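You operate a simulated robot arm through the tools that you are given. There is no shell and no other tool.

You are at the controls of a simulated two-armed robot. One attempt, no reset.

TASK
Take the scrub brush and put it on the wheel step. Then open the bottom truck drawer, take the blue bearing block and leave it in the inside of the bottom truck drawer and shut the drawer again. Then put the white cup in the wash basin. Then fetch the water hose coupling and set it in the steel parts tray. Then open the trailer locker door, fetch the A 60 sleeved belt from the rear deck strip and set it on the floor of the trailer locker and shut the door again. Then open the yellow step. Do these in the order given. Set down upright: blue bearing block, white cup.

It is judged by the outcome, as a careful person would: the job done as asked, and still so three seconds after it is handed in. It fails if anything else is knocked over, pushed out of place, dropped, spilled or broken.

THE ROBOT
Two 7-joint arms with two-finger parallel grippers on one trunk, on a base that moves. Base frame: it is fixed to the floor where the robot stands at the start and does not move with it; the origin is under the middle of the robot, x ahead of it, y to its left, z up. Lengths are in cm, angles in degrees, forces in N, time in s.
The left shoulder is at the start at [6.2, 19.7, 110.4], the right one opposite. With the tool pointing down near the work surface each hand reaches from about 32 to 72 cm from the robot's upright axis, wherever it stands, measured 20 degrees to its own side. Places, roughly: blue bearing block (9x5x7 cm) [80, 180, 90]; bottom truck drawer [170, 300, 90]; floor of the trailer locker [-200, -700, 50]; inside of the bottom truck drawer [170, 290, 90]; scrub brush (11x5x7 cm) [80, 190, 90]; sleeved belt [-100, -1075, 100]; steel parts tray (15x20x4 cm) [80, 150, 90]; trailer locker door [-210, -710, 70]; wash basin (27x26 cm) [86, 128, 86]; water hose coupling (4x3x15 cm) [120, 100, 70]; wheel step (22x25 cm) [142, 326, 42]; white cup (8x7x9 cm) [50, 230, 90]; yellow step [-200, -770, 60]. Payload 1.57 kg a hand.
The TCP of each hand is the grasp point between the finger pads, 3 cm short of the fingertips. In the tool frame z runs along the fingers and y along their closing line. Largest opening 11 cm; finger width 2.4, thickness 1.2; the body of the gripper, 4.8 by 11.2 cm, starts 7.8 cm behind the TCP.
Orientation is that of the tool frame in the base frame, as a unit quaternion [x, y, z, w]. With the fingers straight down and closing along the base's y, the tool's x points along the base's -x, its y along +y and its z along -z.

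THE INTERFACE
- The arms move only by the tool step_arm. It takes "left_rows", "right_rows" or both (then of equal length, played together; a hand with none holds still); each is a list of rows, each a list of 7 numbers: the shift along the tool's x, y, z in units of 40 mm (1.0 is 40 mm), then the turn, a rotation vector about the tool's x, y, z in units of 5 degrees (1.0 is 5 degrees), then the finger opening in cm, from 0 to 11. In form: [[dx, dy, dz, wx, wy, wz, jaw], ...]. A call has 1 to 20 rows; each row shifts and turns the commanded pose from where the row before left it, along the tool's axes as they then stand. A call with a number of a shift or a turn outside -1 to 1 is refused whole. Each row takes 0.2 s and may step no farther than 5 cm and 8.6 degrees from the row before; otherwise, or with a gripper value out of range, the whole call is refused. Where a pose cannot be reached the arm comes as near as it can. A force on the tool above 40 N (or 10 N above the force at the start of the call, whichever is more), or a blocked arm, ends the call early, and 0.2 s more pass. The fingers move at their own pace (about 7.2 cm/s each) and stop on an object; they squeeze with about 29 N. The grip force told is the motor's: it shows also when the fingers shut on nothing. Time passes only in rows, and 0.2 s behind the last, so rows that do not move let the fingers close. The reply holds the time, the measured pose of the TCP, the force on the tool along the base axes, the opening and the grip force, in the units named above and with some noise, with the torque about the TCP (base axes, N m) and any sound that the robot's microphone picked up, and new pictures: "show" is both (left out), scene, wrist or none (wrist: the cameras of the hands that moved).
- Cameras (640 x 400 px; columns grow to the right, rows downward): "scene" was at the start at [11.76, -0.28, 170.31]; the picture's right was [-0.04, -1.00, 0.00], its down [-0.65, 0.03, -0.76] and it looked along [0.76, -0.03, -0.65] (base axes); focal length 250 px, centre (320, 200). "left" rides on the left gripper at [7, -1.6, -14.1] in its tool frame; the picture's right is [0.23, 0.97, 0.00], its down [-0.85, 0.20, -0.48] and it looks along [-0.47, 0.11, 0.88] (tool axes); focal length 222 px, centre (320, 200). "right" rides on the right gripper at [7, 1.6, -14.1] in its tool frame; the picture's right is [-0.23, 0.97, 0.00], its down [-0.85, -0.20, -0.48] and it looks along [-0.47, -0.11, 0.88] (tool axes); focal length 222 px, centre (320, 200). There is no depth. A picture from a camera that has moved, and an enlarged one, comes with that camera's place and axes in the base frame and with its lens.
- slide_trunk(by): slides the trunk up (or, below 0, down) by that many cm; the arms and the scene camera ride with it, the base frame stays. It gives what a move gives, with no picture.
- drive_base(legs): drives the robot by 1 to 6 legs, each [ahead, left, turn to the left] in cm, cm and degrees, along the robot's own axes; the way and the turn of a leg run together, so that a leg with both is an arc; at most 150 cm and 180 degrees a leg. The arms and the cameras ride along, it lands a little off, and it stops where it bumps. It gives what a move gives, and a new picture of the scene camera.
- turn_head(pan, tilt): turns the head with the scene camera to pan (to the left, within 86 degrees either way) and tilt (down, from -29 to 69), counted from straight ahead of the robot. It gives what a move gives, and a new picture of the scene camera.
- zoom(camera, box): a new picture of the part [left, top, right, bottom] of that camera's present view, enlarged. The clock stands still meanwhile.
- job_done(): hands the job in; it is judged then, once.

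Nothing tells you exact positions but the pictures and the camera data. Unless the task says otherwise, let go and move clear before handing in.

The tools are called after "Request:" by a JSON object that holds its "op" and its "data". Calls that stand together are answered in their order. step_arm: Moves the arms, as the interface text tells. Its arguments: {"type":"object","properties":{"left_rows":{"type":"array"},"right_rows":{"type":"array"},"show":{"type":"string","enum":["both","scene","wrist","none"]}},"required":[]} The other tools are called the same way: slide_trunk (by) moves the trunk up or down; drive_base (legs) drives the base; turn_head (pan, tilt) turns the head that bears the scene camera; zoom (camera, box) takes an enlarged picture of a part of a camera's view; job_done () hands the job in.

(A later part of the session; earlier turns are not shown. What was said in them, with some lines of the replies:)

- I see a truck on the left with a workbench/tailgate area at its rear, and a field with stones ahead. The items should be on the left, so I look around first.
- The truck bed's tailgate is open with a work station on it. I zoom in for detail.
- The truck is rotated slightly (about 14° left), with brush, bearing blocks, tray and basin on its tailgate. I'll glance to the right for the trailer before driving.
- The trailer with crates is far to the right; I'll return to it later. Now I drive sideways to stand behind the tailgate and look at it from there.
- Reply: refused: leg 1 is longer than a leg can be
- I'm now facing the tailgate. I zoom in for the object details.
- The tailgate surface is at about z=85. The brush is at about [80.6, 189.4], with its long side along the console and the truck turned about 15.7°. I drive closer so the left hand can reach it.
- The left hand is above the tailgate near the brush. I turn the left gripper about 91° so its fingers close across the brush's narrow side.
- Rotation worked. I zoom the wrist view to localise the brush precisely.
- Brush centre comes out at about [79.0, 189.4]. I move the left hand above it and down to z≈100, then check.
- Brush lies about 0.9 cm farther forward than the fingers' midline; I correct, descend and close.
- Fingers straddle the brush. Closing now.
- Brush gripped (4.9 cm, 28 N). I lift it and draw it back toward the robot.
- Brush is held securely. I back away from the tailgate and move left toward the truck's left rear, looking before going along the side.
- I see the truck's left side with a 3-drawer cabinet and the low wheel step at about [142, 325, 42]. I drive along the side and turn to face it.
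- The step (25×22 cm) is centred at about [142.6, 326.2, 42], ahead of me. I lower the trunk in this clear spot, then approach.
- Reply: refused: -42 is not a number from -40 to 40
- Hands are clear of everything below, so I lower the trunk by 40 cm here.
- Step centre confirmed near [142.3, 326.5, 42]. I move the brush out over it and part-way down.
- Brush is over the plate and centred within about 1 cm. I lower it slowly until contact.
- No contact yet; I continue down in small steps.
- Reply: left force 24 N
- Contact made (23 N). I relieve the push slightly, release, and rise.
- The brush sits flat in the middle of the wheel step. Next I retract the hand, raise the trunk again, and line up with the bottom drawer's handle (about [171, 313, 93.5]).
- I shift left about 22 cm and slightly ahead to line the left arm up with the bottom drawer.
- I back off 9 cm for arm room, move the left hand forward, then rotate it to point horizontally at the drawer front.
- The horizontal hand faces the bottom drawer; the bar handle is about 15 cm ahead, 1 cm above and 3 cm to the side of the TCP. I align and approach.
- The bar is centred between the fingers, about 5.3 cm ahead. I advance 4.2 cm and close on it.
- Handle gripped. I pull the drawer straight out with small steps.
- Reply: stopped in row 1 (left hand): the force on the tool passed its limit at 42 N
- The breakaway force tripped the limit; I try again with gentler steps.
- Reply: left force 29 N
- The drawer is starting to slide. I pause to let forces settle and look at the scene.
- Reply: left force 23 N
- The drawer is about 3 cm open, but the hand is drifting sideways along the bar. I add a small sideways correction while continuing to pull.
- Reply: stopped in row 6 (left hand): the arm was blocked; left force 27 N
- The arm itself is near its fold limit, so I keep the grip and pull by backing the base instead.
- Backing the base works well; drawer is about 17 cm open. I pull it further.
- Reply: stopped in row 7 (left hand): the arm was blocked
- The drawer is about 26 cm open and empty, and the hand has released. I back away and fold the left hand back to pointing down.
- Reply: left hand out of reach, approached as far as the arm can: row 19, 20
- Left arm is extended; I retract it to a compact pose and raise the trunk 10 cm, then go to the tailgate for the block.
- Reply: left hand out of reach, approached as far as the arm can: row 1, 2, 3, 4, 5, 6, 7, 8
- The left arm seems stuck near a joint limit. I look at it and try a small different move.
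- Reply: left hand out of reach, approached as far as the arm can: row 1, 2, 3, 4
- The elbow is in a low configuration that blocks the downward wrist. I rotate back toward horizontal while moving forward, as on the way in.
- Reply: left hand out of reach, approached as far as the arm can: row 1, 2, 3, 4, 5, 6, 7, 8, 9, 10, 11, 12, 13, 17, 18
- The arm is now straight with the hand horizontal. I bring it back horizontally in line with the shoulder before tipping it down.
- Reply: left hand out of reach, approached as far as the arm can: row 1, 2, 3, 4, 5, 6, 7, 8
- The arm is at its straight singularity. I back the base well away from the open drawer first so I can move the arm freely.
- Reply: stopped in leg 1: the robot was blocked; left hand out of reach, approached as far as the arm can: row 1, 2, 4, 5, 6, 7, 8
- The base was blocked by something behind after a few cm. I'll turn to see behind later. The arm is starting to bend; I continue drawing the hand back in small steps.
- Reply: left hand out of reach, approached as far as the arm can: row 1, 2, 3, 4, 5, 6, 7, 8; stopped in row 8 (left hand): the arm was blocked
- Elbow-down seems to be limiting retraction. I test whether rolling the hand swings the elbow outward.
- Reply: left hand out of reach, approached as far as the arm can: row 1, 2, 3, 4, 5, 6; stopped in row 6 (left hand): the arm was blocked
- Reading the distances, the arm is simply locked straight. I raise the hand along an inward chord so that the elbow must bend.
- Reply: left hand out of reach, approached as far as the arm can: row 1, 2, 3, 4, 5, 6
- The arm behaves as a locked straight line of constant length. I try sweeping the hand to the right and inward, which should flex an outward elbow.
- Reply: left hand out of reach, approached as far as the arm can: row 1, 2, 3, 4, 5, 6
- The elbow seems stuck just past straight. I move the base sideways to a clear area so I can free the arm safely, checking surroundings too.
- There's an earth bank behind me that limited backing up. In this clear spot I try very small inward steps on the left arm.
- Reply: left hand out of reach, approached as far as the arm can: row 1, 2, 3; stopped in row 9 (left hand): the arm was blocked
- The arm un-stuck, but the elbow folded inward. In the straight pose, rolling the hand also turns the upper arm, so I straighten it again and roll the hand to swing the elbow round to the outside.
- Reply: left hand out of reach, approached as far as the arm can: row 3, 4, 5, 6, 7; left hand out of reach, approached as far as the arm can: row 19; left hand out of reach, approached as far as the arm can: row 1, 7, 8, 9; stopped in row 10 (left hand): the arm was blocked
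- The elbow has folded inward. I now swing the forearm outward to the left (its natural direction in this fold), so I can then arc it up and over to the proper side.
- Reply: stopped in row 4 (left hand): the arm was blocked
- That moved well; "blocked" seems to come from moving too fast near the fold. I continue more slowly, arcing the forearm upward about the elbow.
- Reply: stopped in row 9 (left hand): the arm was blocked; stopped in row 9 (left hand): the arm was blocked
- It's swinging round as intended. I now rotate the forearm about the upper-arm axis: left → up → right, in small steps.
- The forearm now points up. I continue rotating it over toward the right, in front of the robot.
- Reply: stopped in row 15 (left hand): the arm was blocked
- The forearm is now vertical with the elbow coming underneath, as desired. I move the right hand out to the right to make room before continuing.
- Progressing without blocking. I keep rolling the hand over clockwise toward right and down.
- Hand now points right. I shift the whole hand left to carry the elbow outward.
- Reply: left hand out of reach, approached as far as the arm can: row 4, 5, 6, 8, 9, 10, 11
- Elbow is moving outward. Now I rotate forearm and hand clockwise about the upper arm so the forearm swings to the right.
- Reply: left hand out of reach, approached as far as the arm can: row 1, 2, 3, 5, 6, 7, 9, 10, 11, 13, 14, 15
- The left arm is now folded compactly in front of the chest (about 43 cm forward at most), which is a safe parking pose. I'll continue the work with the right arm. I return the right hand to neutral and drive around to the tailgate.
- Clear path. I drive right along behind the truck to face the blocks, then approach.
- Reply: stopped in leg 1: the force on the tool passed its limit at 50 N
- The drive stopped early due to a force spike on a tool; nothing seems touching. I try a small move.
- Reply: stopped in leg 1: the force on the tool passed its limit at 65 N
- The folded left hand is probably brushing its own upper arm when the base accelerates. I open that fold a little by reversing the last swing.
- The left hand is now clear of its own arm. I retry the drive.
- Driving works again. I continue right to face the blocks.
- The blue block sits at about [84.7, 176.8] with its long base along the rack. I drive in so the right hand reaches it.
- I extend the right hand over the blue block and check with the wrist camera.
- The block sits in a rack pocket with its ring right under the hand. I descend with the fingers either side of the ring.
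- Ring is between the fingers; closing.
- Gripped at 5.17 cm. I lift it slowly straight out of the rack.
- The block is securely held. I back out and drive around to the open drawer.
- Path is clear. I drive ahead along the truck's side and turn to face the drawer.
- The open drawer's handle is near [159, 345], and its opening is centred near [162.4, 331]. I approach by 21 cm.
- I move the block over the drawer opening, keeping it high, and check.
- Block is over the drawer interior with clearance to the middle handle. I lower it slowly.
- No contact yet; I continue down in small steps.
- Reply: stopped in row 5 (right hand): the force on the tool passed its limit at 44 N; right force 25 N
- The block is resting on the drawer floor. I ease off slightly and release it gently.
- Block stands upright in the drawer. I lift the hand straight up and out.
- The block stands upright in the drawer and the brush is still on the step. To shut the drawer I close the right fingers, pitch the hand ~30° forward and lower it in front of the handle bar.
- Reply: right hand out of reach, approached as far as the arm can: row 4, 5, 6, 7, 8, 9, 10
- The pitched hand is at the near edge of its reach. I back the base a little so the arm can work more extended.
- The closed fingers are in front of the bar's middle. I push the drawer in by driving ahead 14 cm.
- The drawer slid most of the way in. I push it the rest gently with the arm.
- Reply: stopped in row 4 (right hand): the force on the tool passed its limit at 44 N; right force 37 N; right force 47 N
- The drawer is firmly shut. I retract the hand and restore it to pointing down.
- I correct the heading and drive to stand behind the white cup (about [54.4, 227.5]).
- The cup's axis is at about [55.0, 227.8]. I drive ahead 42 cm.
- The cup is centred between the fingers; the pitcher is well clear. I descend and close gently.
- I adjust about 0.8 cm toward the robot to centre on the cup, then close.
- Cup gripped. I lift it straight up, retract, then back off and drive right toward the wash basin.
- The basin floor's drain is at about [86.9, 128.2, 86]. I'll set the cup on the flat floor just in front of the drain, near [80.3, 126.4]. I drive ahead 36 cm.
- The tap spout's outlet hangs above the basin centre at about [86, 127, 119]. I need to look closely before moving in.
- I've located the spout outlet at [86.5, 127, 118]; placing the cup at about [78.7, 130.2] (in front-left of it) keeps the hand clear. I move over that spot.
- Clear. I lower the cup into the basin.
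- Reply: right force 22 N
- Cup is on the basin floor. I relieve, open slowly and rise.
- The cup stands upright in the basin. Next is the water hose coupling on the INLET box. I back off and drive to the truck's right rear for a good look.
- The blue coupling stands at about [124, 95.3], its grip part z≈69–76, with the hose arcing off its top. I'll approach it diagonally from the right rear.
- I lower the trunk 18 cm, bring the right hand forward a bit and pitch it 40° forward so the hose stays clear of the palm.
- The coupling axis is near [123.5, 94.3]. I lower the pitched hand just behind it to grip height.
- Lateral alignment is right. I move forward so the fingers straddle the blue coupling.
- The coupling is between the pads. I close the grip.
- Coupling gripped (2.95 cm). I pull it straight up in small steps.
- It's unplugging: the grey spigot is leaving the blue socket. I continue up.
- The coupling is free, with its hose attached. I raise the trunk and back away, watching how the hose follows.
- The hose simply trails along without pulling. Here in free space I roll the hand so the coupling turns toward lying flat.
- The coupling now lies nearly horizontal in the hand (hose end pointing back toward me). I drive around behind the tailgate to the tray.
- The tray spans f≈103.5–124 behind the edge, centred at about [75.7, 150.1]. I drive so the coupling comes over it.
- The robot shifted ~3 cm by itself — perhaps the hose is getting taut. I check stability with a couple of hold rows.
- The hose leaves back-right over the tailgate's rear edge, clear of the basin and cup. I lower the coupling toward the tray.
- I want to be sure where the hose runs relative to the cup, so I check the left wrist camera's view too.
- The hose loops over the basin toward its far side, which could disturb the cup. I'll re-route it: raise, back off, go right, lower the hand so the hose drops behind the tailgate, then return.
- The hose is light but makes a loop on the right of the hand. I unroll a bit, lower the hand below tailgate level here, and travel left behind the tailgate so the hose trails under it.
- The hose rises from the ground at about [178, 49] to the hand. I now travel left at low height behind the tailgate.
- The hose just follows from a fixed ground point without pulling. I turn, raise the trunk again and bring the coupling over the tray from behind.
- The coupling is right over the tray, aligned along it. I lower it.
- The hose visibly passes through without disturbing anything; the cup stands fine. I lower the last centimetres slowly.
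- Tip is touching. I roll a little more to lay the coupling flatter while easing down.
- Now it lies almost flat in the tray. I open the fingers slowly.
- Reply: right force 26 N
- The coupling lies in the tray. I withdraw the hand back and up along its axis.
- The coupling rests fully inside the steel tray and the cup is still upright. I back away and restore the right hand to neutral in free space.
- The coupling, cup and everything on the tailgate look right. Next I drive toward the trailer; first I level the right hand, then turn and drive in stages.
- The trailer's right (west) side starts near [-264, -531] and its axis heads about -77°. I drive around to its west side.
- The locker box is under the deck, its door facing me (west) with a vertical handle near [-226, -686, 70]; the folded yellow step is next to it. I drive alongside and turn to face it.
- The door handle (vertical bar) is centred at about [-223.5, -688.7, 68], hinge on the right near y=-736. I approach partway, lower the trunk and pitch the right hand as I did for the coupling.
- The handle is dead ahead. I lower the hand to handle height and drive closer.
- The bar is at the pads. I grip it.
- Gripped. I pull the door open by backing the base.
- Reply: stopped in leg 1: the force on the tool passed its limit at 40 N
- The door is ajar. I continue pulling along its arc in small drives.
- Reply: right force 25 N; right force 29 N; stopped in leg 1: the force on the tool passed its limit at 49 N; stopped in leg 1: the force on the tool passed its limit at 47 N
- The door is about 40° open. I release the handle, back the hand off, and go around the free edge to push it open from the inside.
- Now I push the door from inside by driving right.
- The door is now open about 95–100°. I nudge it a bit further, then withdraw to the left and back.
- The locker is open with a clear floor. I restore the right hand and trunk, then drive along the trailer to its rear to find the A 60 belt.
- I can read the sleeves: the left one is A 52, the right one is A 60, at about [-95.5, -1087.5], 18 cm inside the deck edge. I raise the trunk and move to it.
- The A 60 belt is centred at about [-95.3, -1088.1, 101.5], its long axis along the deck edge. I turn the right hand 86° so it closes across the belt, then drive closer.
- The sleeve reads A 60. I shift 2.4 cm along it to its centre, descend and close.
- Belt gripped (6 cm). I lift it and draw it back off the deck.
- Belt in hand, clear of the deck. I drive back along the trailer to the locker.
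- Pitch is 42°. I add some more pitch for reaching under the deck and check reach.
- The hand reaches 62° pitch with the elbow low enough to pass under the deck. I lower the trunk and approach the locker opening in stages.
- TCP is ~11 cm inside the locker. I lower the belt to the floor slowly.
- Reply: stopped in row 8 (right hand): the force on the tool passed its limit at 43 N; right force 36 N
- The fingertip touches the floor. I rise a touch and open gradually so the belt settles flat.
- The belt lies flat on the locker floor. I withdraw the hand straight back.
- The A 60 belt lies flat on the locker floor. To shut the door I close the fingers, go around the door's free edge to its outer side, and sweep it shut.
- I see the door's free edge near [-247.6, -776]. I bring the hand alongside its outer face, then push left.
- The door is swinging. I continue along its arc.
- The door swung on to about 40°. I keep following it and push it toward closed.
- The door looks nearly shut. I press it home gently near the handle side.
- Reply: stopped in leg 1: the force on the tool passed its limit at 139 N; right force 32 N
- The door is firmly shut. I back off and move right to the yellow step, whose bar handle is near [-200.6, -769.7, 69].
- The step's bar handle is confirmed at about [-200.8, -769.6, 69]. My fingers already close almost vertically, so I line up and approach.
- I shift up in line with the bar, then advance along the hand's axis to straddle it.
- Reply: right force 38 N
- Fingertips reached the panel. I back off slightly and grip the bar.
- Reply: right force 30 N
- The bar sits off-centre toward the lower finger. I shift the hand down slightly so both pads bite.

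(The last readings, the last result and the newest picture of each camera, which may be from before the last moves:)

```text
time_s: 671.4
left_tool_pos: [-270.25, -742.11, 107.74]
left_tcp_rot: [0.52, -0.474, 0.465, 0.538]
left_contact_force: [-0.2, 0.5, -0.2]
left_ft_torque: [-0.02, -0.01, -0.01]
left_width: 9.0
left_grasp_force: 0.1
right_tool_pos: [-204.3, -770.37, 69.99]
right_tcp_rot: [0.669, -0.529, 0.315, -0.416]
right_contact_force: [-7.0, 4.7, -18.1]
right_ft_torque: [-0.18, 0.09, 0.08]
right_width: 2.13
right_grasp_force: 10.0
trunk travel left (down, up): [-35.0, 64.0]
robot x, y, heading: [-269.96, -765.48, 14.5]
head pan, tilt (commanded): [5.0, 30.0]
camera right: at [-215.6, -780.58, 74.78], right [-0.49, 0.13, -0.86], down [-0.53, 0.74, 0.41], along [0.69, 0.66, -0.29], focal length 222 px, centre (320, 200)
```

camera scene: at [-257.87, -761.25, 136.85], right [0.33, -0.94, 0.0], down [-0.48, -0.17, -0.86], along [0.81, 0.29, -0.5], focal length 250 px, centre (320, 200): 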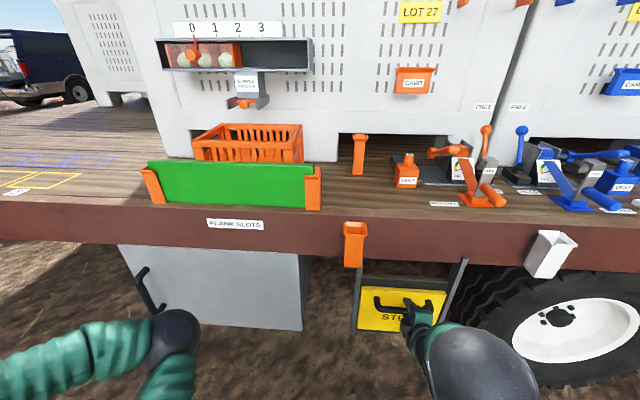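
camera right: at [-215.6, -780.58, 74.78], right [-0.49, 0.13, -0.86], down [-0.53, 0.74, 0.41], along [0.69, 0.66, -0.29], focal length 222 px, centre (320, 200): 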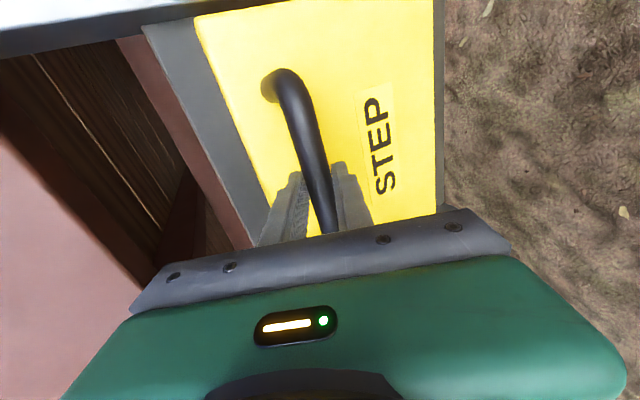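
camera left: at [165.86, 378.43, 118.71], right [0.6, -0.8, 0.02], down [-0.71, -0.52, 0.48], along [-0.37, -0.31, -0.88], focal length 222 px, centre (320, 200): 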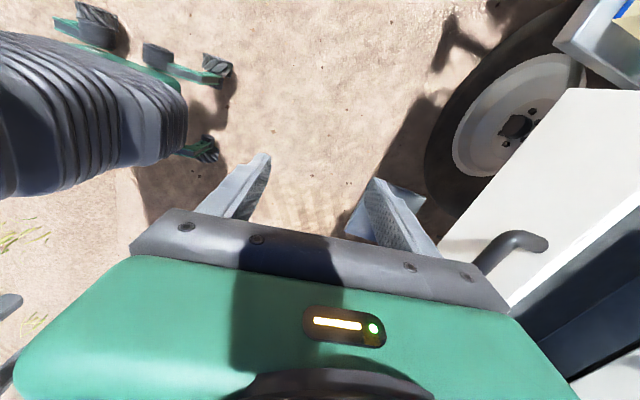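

Bar gripped. I pull outward a little with the base.

Request:
{"op": "drive_base", "data": {"legs": [[-5, 0, 0]]}}

Request:
{"op": "step_arm", "data": {"right_rows": [[0, 0, 0, 0, 0, 0, 0.5]], "show": "both"}}

```text
time_s: 672.3
left_tool_pos: [-275.36, -743.49, 107.91]
left_tcp_rot: [0.519, -0.475, 0.465, 0.537]
left_contact_force: [0.3, -0.1, 0.4]
left_ft_torque: [-0.03, -0.04, 0.05]
left_width: 9.0
left_grasp_force: 0.1
right_tool_pos: [-209.38, -771.68, 70.14]
right_tcp_rot: [0.668, -0.528, 0.315, -0.419]
right_contact_force: [0.1, 0.4, -0.2]
right_ft_torque: [-0.01, 0.02, -0.02]
right_width: 0.47
right_grasp_force: 0.0
trunk travel left (down, up): [-35.0, 64.0]
robot x, y, heading: [-274.89, -766.68, 14.3]
head pan, tilt (commanded): [5.0, 30.0]
camera scene: at [-263.4, -762.55, 136.96], right [0.33, -0.94, 0.0], down [-0.47, -0.17, -0.87], along [0.82, 0.29, -0.5], focal length 250 px, centre (320, 200)
```

scene: 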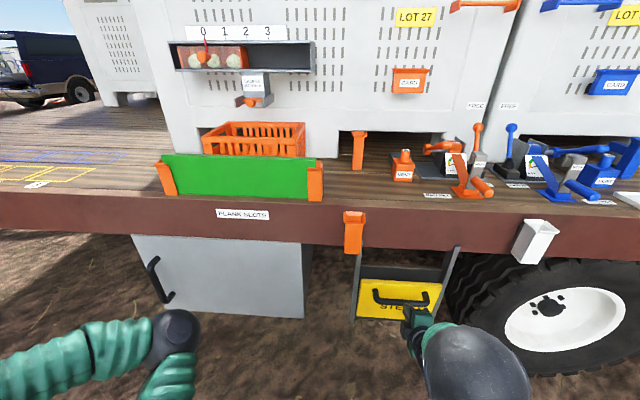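

```text
time_s: 672.7
left_tool_pos: [-275.3, -743.48, 107.93]
left_tcp_rot: [0.519, -0.476, 0.465, 0.537]
left_contact_force: [0.3, -1.5, -0.4]
left_ft_torque: [0.01, -0.02, 0.0]
left_width: 8.99
left_grasp_force: 0.0
right_tool_pos: [-209.43, -771.77, 70.11]
right_tcp_rot: [0.668, -0.528, 0.315, -0.419]
right_contact_force: [0.1, 0.2, -0.4]
right_ft_torque: [-0.04, 0.0, 0.01]
right_width: 0.5
right_grasp_force: 0.1
trunk travel left (down, up): [-35.0, 64.0]
robot x, y, heading: [-275.14, -766.17, 14.5]
head pan, tilt (commanded): [5.0, 30.0]
camera scene: at [-263.22, -762.52, 136.93], right [0.33, -0.94, 0.0], down [-0.47, -0.17, -0.86], along [0.82, 0.29, -0.5], focal length 250 px, centre (320, 200)
camera right: at [-220.66, -781.93, 74.9], right [-0.49, 0.13, -0.86], down [-0.53, 0.74, 0.41], along [0.69, 0.66, -0.29], focal length 222 px, centre (320, 200)
```

scene: 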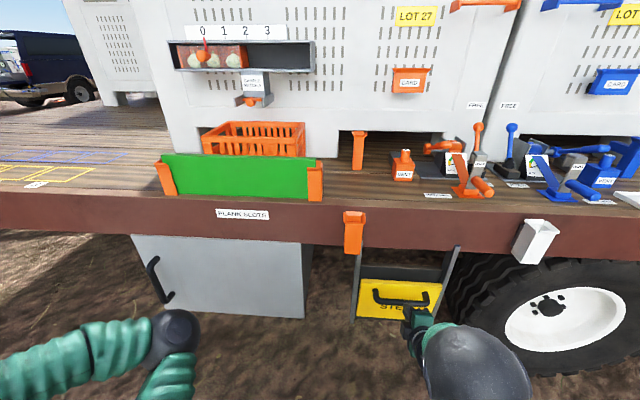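
right: 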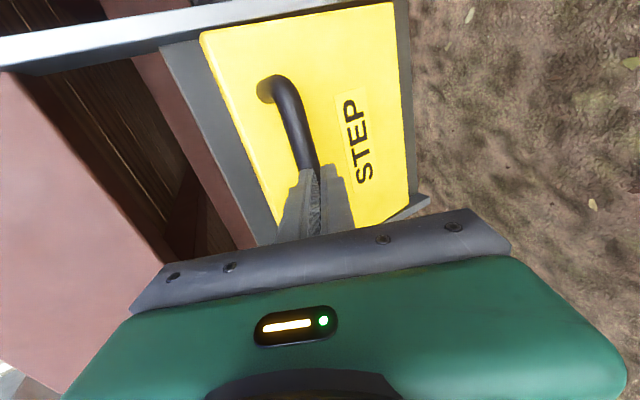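

The friction grip slipped. A better way is a steeper hand, with one finger behind the bar from above. I back off and reduce the pitch to about 38°.

Request:
{"op": "step_arm", "data": {"right_rows": [[0, 0, -0.7, 0, 0, 0, 4], [0, -0.3, -0.8, 0, 0, 0, 4], [0, -0.5, -0.3, -1, 0, 0, 4], [0, -0.3, 0, -1, 0, 0, 4], [0, 0, 0, -1, 0, 0, 4], [0, 0, 0, -1, 0, 0, 4], [0, 0, 0, -1, 0, 0, 4], [0, 0, 0, 0, 0, 0, 4]]}}

```text
time_s: 674.5
left_tool_pos: [-275.29, -743.57, 107.89]
left_tcp_rot: [0.519, -0.475, 0.465, 0.537]
left_contact_force: [0.0, 0.4, -0.7]
left_ft_torque: [0.0, -0.01, -0.01]
left_width: 8.98
left_grasp_force: 0.1
right_tool_pos: [-213.48, -772.94, 76.89]
right_tcp_rot: [0.743, -0.584, 0.194, -0.264]
right_contact_force: [0.0, 0.3, 0.0]
right_ft_torque: [-0.02, -0.04, 0.03]
right_width: 4.01
right_grasp_force: 0.0
right hand out of reach, approached as far as the arm can: row 6
trunk travel left (down, up): [-35.0, 64.0]
robot x, y, heading: [-274.45, -766.53, 14.3]
head pan, tilt (commanded): [5.0, 30.0]
camera scene: at [-263.27, -762.59, 136.94], right [0.33, -0.94, 0.0], down [-0.47, -0.17, -0.87], along [0.82, 0.29, -0.5], focal length 250 px, centre (320, 200)
camera right: at [-221.61, -782.4, 86.82], right [-0.8, 0.05, -0.6], down [-0.34, 0.79, 0.52], along [0.49, 0.62, -0.61], focal length 222 px, centre (320, 200)
```

scene: 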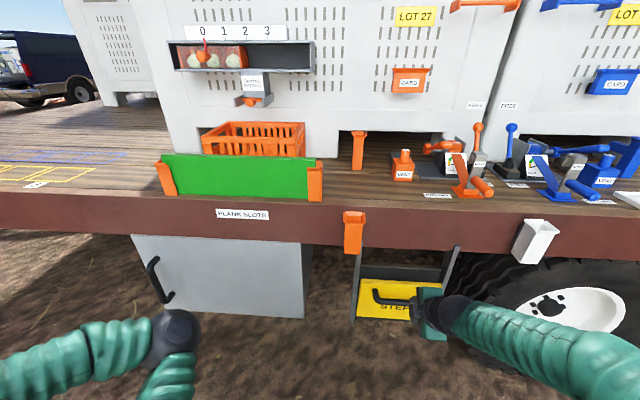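
right: 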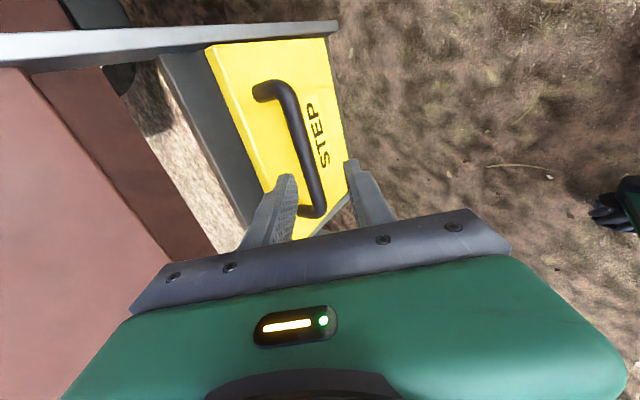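

The step has already tilted out ~10° and stays. The bar is now near [-203.7, -770.5, 69]. I line up and come down over it with one finger behind it.

Request:
{"op": "step_arm", "data": {"right_rows": [[0, -0.4, 0, 0, 0, 0, 4], [0, -0.35, 0.2, 0, 0, 0, 4], [0, 0, 0.6, 0, 0, 0, 4], [0, 0, 0.7, 0, 0, 0, 4], [0, 0, 0.4, 0, 0, 0, 4], [0, 0, 0, 0, 0, 0, 4]]}}

```text
time_s: 675.9
left_tool_pos: [-275.32, -743.53, 107.94]
left_tcp_rot: [0.518, -0.476, 0.465, 0.537]
left_contact_force: [-0.9, -0.4, -0.1]
left_ft_torque: [-0.01, 0.01, -0.02]
left_width: 8.97
left_grasp_force: 0.0
right_tool_pos: [-206.8, -771.25, 72.61]
right_tcp_rot: [0.742, -0.584, 0.194, -0.265]
right_contact_force: [-0.6, -0.7, 0.6]
right_ft_torque: [-0.04, 0.0, 0.0]
right_width: 4.01
right_grasp_force: 0.1
trunk travel left (down, up): [-35.0, 64.0]
robot x, y, heading: [-275.13, -766.64, 14.6]
head pan, tilt (commanded): [5.0, 30.0]
camera scene: at [-263.22, -762.57, 136.93], right [0.33, -0.94, 0.0], down [-0.47, -0.17, -0.87], along [0.82, 0.29, -0.5], focal length 250 px, centre (320, 200)
camera right: at [-214.92, -780.66, 82.6], right [-0.8, 0.05, -0.6], down [-0.34, 0.78, 0.52], along [0.49, 0.62, -0.61], focal length 222 px, centre (320, 200)
```

scene: 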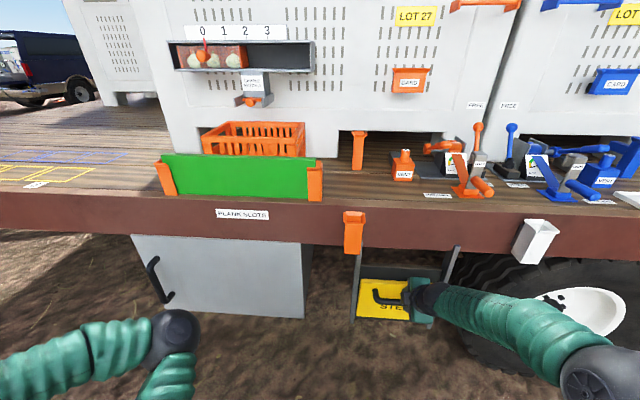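
right: 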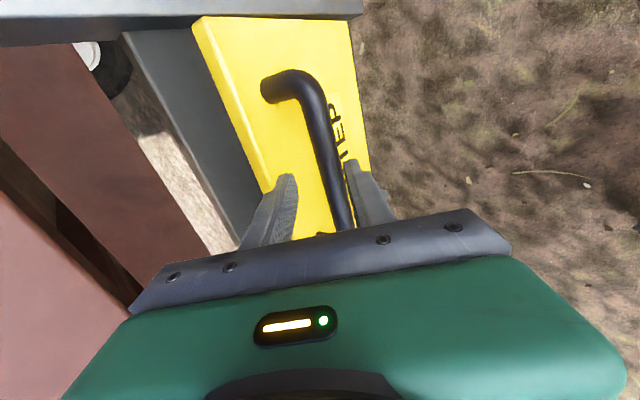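

Request:
{"op": "step_arm", "data": {"right_rows": [[0, 0.25, 0, 0, 0, 0, 4], [0, 0, 0.3, 0, 0, 0, 4], [0, 0, 0.3, 0, 0, 0, 4], [0, 0, 0.2, 0, 0, 0, 4], [0, 0, 0, 0, 0, 0, 4]], "show": "wrist"}}

```text
time_s: 677.1
left_tool_pos: [-275.3, -743.49, 107.88]
left_tcp_rot: [0.519, -0.476, 0.466, 0.536]
left_contact_force: [-0.6, 0.0, 0.0]
left_ft_torque: [0.0, -0.02, 0.0]
left_width: 9.02
left_grasp_force: 0.0
right_tool_pos: [-205.56, -770.84, 69.82]
right_tcp_rot: [0.743, -0.584, 0.193, -0.264]
right_contact_force: [-0.7, -0.4, 0.1]
right_ft_torque: [0.02, 0.0, 0.0]
right_width: 3.99
right_grasp_force: 0.2
trunk travel left (down, up): [-35.0, 64.0]
robot x, y, heading: [-274.99, -766.41, 14.7]
head pan, tilt (commanded): [5.0, 30.0]
camera right: at [-213.62, -780.31, 79.61], right [-0.8, 0.05, -0.6], down [-0.34, 0.78, 0.52], along [0.49, 0.62, -0.61], focal length 222 px, centre (320, 200)
```

right: 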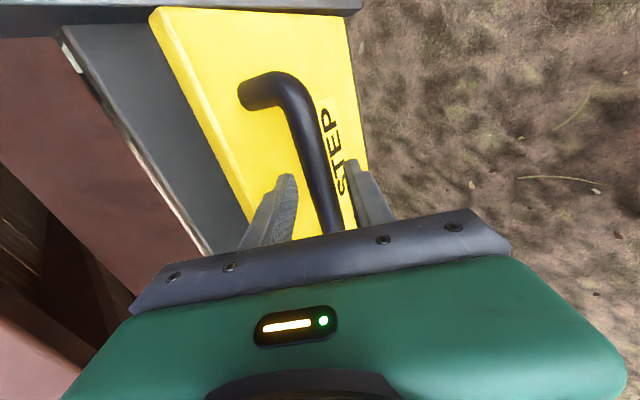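

Request:
{"op": "step_arm", "data": {"right_rows": [[0, 0, 0.1, 0, 0, 0, 4], [0, 0, 0, 0, 0, 0, 2], [0, 0, 0, 0, 0, 0, 0.5], [0, 0, 0, 0, 0, 0, 0.5]], "show": "wrist"}}

```text
time_s: 678.1
left_tool_pos: [-275.41, -743.5, 107.87]
left_tcp_rot: [0.519, -0.476, 0.465, 0.537]
left_contact_force: [-0.7, -0.4, 0.5]
left_ft_torque: [0.0, 0.03, 0.01]
left_width: 8.99
left_grasp_force: 0.1
right_tool_pos: [-205.49, -770.72, 69.22]
right_tcp_rot: [0.743, -0.584, 0.192, -0.264]
right_contact_force: [0.4, -0.5, -1.5]
right_ft_torque: [-0.48, -0.17, 0.66]
right_width: 1.99
right_grasp_force: 33.6
trunk travel left (down, up): [-35.0, 64.0]
robot x, y, heading: [-275.02, -766.68, 14.2]
head pan, tilt (commanded): [5.0, 30.0]
camera right: at [-213.44, -780.22, 79.25], right [-0.8, 0.05, -0.6], down [-0.34, 0.79, 0.52], along [0.49, 0.62, -0.61], focal length 222 px, centre (320, 200)
```

right: 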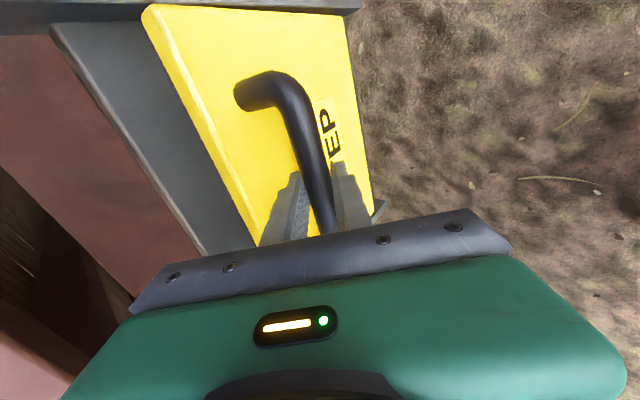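

Firm grip now (34 N). I pull the step outward and down along its arc to about 40°.

Request:
{"op": "step_arm", "data": {"right_rows": [[0, 0.2, 0, 0, 0, 0, 0.5], [0, 0.3, 0.01, 0, 0, 0, 0.5], [0, 0.3, 0.02, 0, 0, 0, 0.5], [0, 0.3, 0.02, 0, 0, 0, 0.5], [0, 0.3, 0.03, 0, 0, 0, 0.5], [0, 0.3, 0.04, 0, 0, 0, 0.5]]}}

```text
time_s: 679.5
left_tool_pos: [-275.69, -743.52, 107.95]
left_tcp_rot: [0.519, -0.476, 0.466, 0.536]
left_contact_force: [-0.3, 0.2, -0.6]
left_ft_torque: [-0.02, 0.0, 0.01]
left_width: 8.99
left_grasp_force: 0.0
right_tool_pos: [-210.67, -772.03, 64.58]
right_tcp_rot: [0.742, -0.585, 0.195, -0.263]
right_contact_force: [-17.4, -10.5, 16.0]
right_ft_torque: [-0.75, -0.24, 0.49]
right_width: 2.0
right_grasp_force: 33.7
trunk travel left (down, up): [-35.0, 64.0]
robot x, y, heading: [-274.81, -766.51, 14.3]
head pan, tilt (commanded): [5.0, 30.0]
camera scene: at [-263.79, -762.68, 136.98], right [0.33, -0.94, 0.0], down [-0.47, -0.17, -0.87], along [0.82, 0.29, -0.5], focal length 250 px, centre (320, 200)
camera right: at [-218.7, -781.39, 74.64], right [-0.8, 0.05, -0.6], down [-0.34, 0.79, 0.52], along [0.49, 0.62, -0.61], focal length 222 px, centre (320, 200)
```

scene: 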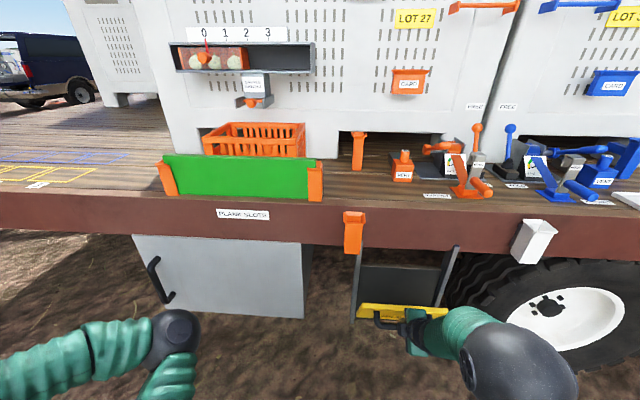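
right: 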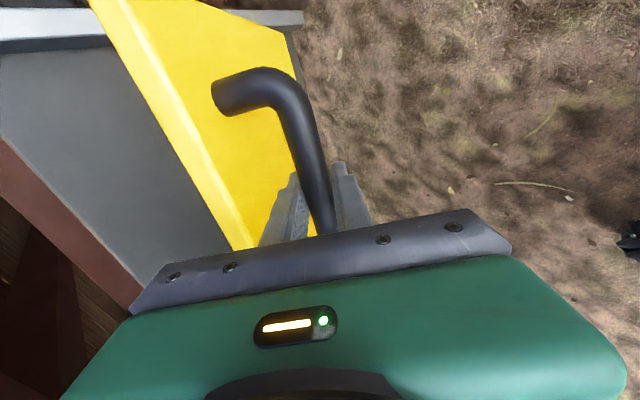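

It's swinging open nicely (~40°). I continue a little further along the arc.

Request:
{"op": "step_arm", "data": {"right_rows": [[0, 0.22, 0.07, 0, 0, 0, 0.5], [0, 0.26, 0.1, 0, 0, 0, 0.5], [0, 0.26, 0.12, 0, 0, 0, 0.5], [0, 0.24, 0.14, 0, 0, 0, 0.5]]}}

```text
time_s: 680.5
left_tool_pos: [-275.63, -743.66, 107.93]
left_tcp_rot: [0.519, -0.476, 0.466, 0.536]
left_contact_force: [1.0, 0.0, -0.1]
left_ft_torque: [-0.02, -0.03, 0.03]
left_width: 8.99
left_grasp_force: 0.0
right_tool_pos: [-212.68, -772.19, 60.98]
right_tcp_rot: [0.743, -0.583, 0.193, -0.264]
right_contact_force: [-24.2, -10.3, 12.2]
right_ft_torque: [-0.42, -0.26, 0.66]
right_width: 2.01
right_grasp_force: 33.6
trunk travel left (down, up): [-35.0, 64.0]
robot x, y, heading: [-275.21, -766.56, 14.3]
head pan, tilt (commanded): [5.0, 30.0]
camera scene: at [-263.78, -762.67, 136.98], right [0.33, -0.94, 0.0], down [-0.47, -0.17, -0.87], along [0.82, 0.29, -0.5], focal length 250 px, centre (320, 200)
camera right: at [-220.74, -781.75, 70.93], right [-0.8, 0.05, -0.6], down [-0.34, 0.79, 0.52], along [0.49, 0.62, -0.61], focal length 222 px, centre (320, 200)
```

scene: 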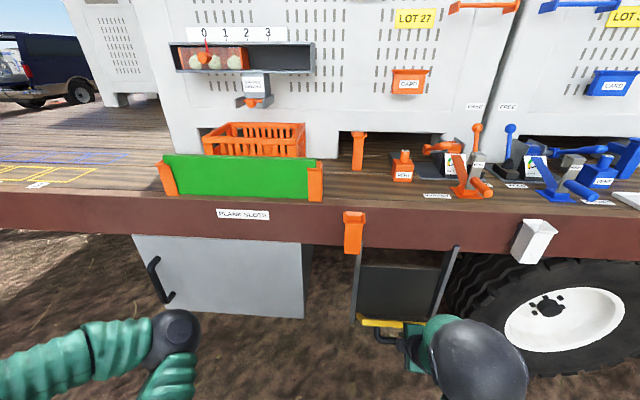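
right: 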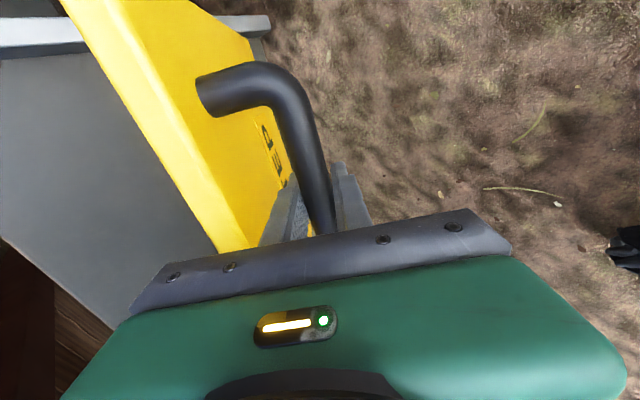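

The step is past 50°. I release, lift the hand over the panel's top edge and push it the rest of the way down from above.

Request:
{"op": "step_arm", "data": {"right_rows": [[0, 0, 0, 0, 0, 0, 3], [0, 0, 0, 0, 0, 0, 4.4], [0, 0, 0, 0, 0, 0, 4.4], [0, 0, -0.4, 0, 0, 0, 4.4], [0, 0, -0.7, 0, 0, 0, 4.4], [0, 0, -0.9, 0, 0, 0, 2], [0, -0.3, -0.6, 0, 0, 0, 0], [0, -0.5, -0.6, 0, 0, 0, 0]]}}

```text
time_s: 682.3
left_tool_pos: [-275.31, -743.6, 107.89]
left_tcp_rot: [0.519, -0.476, 0.465, 0.536]
left_contact_force: [0.7, -0.6, -0.8]
left_ft_torque: [0.04, 0.0, 0.0]
left_width: 9.02
left_grasp_force: 0.0
right_tool_pos: [-217.43, -774.06, 73.03]
right_tcp_rot: [0.742, -0.585, 0.195, -0.264]
right_contact_force: [-0.6, -0.1, 0.2]
right_ft_torque: [0.01, -0.02, 0.01]
right_width: 0.02
right_grasp_force: 20.9
trunk travel left (down, up): [-35.0, 64.0]
robot x, y, heading: [-274.95, -766.38, 14.5]
head pan, tilt (commanded): [5.0, 30.0]
camera scene: at [-263.34, -762.69, 136.95], right [0.33, -0.94, 0.0], down [-0.47, -0.17, -0.87], along [0.82, 0.29, -0.5], focal length 250 px, centre (320, 200)
camera right: at [-225.5, -783.57, 83.01], right [-0.8, 0.05, -0.6], down [-0.34, 0.79, 0.52], along [0.49, 0.62, -0.61], focal length 222 px, centre (320, 200)
```

scene: 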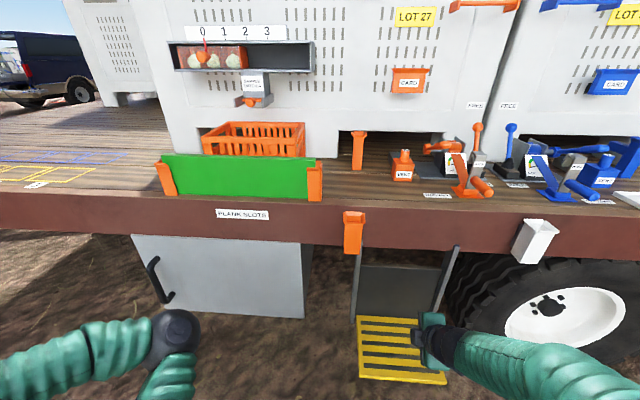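
right: 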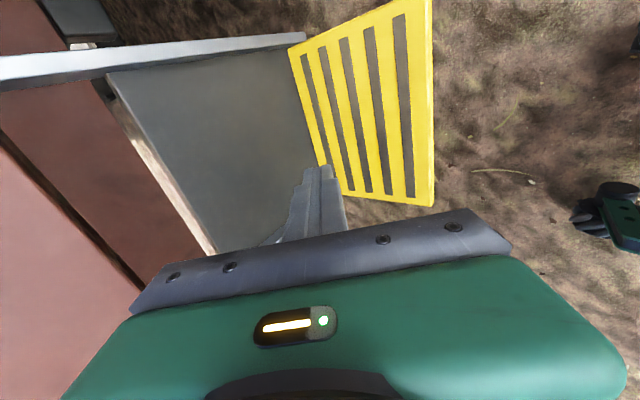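

The step dropped fully open by itself, showing its yellow tread. I back away and check it.

Request:
{"op": "drive_base", "data": {"legs": [[-45, 0, 0]]}}

Request:
{"op": "zoom", "data": {"camera": "scene", "box": [200, 180, 520, 380]}}

```text
time_s: 685.0
left_tool_pos: [-320.08, -755.24, 107.92]
left_tcp_rot: [0.521, -0.473, 0.468, 0.535]
left_contact_force: [0.2, 0.4, -0.2]
left_ft_torque: [-0.02, 0.0, 0.0]
left_width: 9.01
left_grasp_force: 0.1
right_tool_pos: [-261.85, -785.16, 73.03]
right_tcp_rot: [0.745, -0.581, 0.191, -0.265]
right_contact_force: [0.0, -0.1, -0.1]
right_ft_torque: [0.01, 0.02, 0.0]
right_width: 0.0
right_grasp_force: 21.2
trunk travel left (down, up): [-35.0, 64.0]
robot x, y, heading: [-319.43, -777.76, 14.8]
head pan, tilt (commanded): [5.0, 30.0]
camera scene: at [-307.84, -774.09, 136.94], right [0.34, -0.94, 0.0], down [-0.47, -0.17, -0.87], along [0.81, 0.29, -0.5], focal length 250 px, centre (320, 200)
```

scene: 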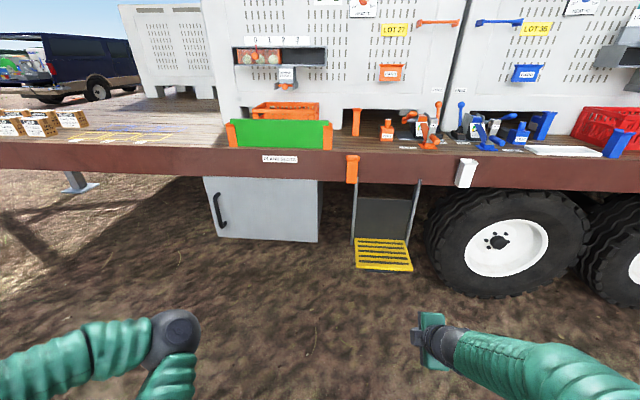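

```text
2.00 times, centred on (360, 280) of scene
camera zoom: at [-307.84, -774.09, 136.94], right [0.34, -0.94, 0.0], down [-0.47, -0.17, -0.87], along [0.81, 0.29, -0.5], focal length 500 px, centre (240, 40)
```

zoom: 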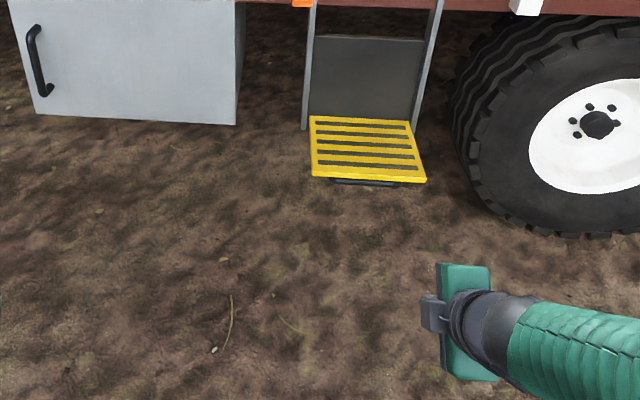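

Request:
{"op": "zoom", "data": {"camera": "scene", "box": [190, 150, 340, 250]}}

Request:
{"op": "turn_head", "data": {"pan": 45, "tilt": 10}}

```text
4.00 times, centred on (265, 200) of scene
camera zoom: at [-307.84, -774.09, 136.94], right [0.34, -0.94, 0.0], down [-0.47, -0.17, -0.87], along [0.81, 0.29, -0.5], focal length 999 px, centre (540, 200)
```

zoom: 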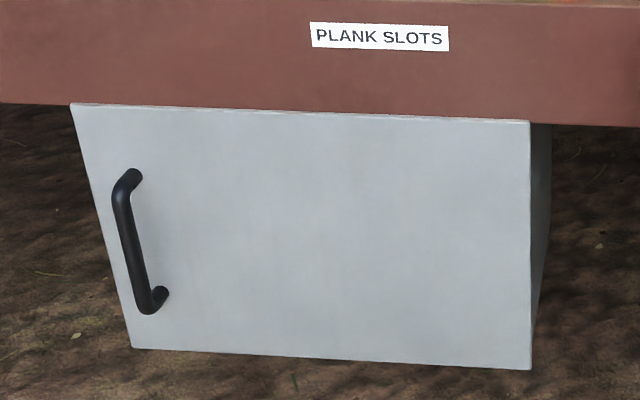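

```text
time_s: 686.1
left_tool_pos: [-320.0, -755.02, 107.91]
left_tcp_rot: [0.521, -0.474, 0.468, 0.534]
left_contact_force: [-0.8, 0.2, 0.9]
left_ft_torque: [-0.03, -0.02, 0.01]
left_width: 9.03
left_grasp_force: 0.2
right_tool_pos: [-261.79, -785.05, 72.9]
right_tcp_rot: [0.745, -0.58, 0.192, -0.266]
right_contact_force: [0.1, 0.1, -1.0]
right_ft_torque: [0.03, -0.01, 0.0]
right_width: 0.0
right_grasp_force: 21.0
trunk travel left (down, up): [-35.0, 64.0]
robot x, y, heading: [-319.31, -778.27, 14.9]
head pan, tilt (commanded): [45.0, 10.0]
camera scene: at [-311.59, -769.1, 140.17], right [0.86, -0.5, 0.0], down [-0.09, -0.15, -0.98], along [0.49, 0.85, -0.18], focal length 250 px, centre (320, 200)
```

scene: 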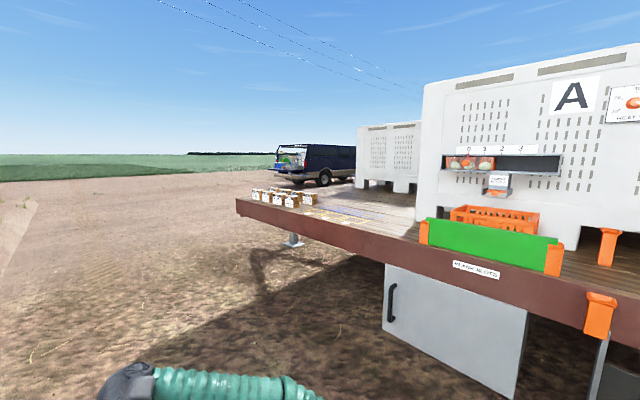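

The locker door is shut flush with the belt inside, the yellow step is fully open, and both hands are clear. The brush, block, cup and coupling were each in place when I last saw them. All the tasks were done in the order given, so I hand the job in.

Request:
{"op": "job_done", "data": {}}

```text
The job is handed in.
```

I did all the tasks in the order you gave and handed the job in. I don't have the verdict yet, so this is based on what the cameras and force readings showed.

- **Scrub brush:** it lies flat in the middle of the wheel step.
- **Blue bearing block:** it was standing upright on the floor of the bottom truck drawer before I pushed the drawer shut. I pressed until the drawer would not move further.
- **White cup:** it stands upright in the wash basin, just in front of the drain.
- **Water hose coupling:** I pulled it out of the inlet box and laid it flat inside the steel parts tray. The hose is still attached and hangs over the front rim of the tray. Visually it passes through the basin, but it did not move the cup.
- **A 60 sleeved belt:** I read the sleeve label before taking it, so it is not the A 52 beside it. It lies flat on the locker floor, and the locker door is shut flush.
- **Yellow step:** it is fully open and level. I pulled it past halfway and it dropped the rest of the way on its own.

I last saw the items on the truck when I left for the trailer. The locker door and the yellow step I checked just before handing in.

The left arm locked up after I opened the drawer, so I parked it folded and did the rest with the right arm alone. I saw nothing else knocked over or moved.
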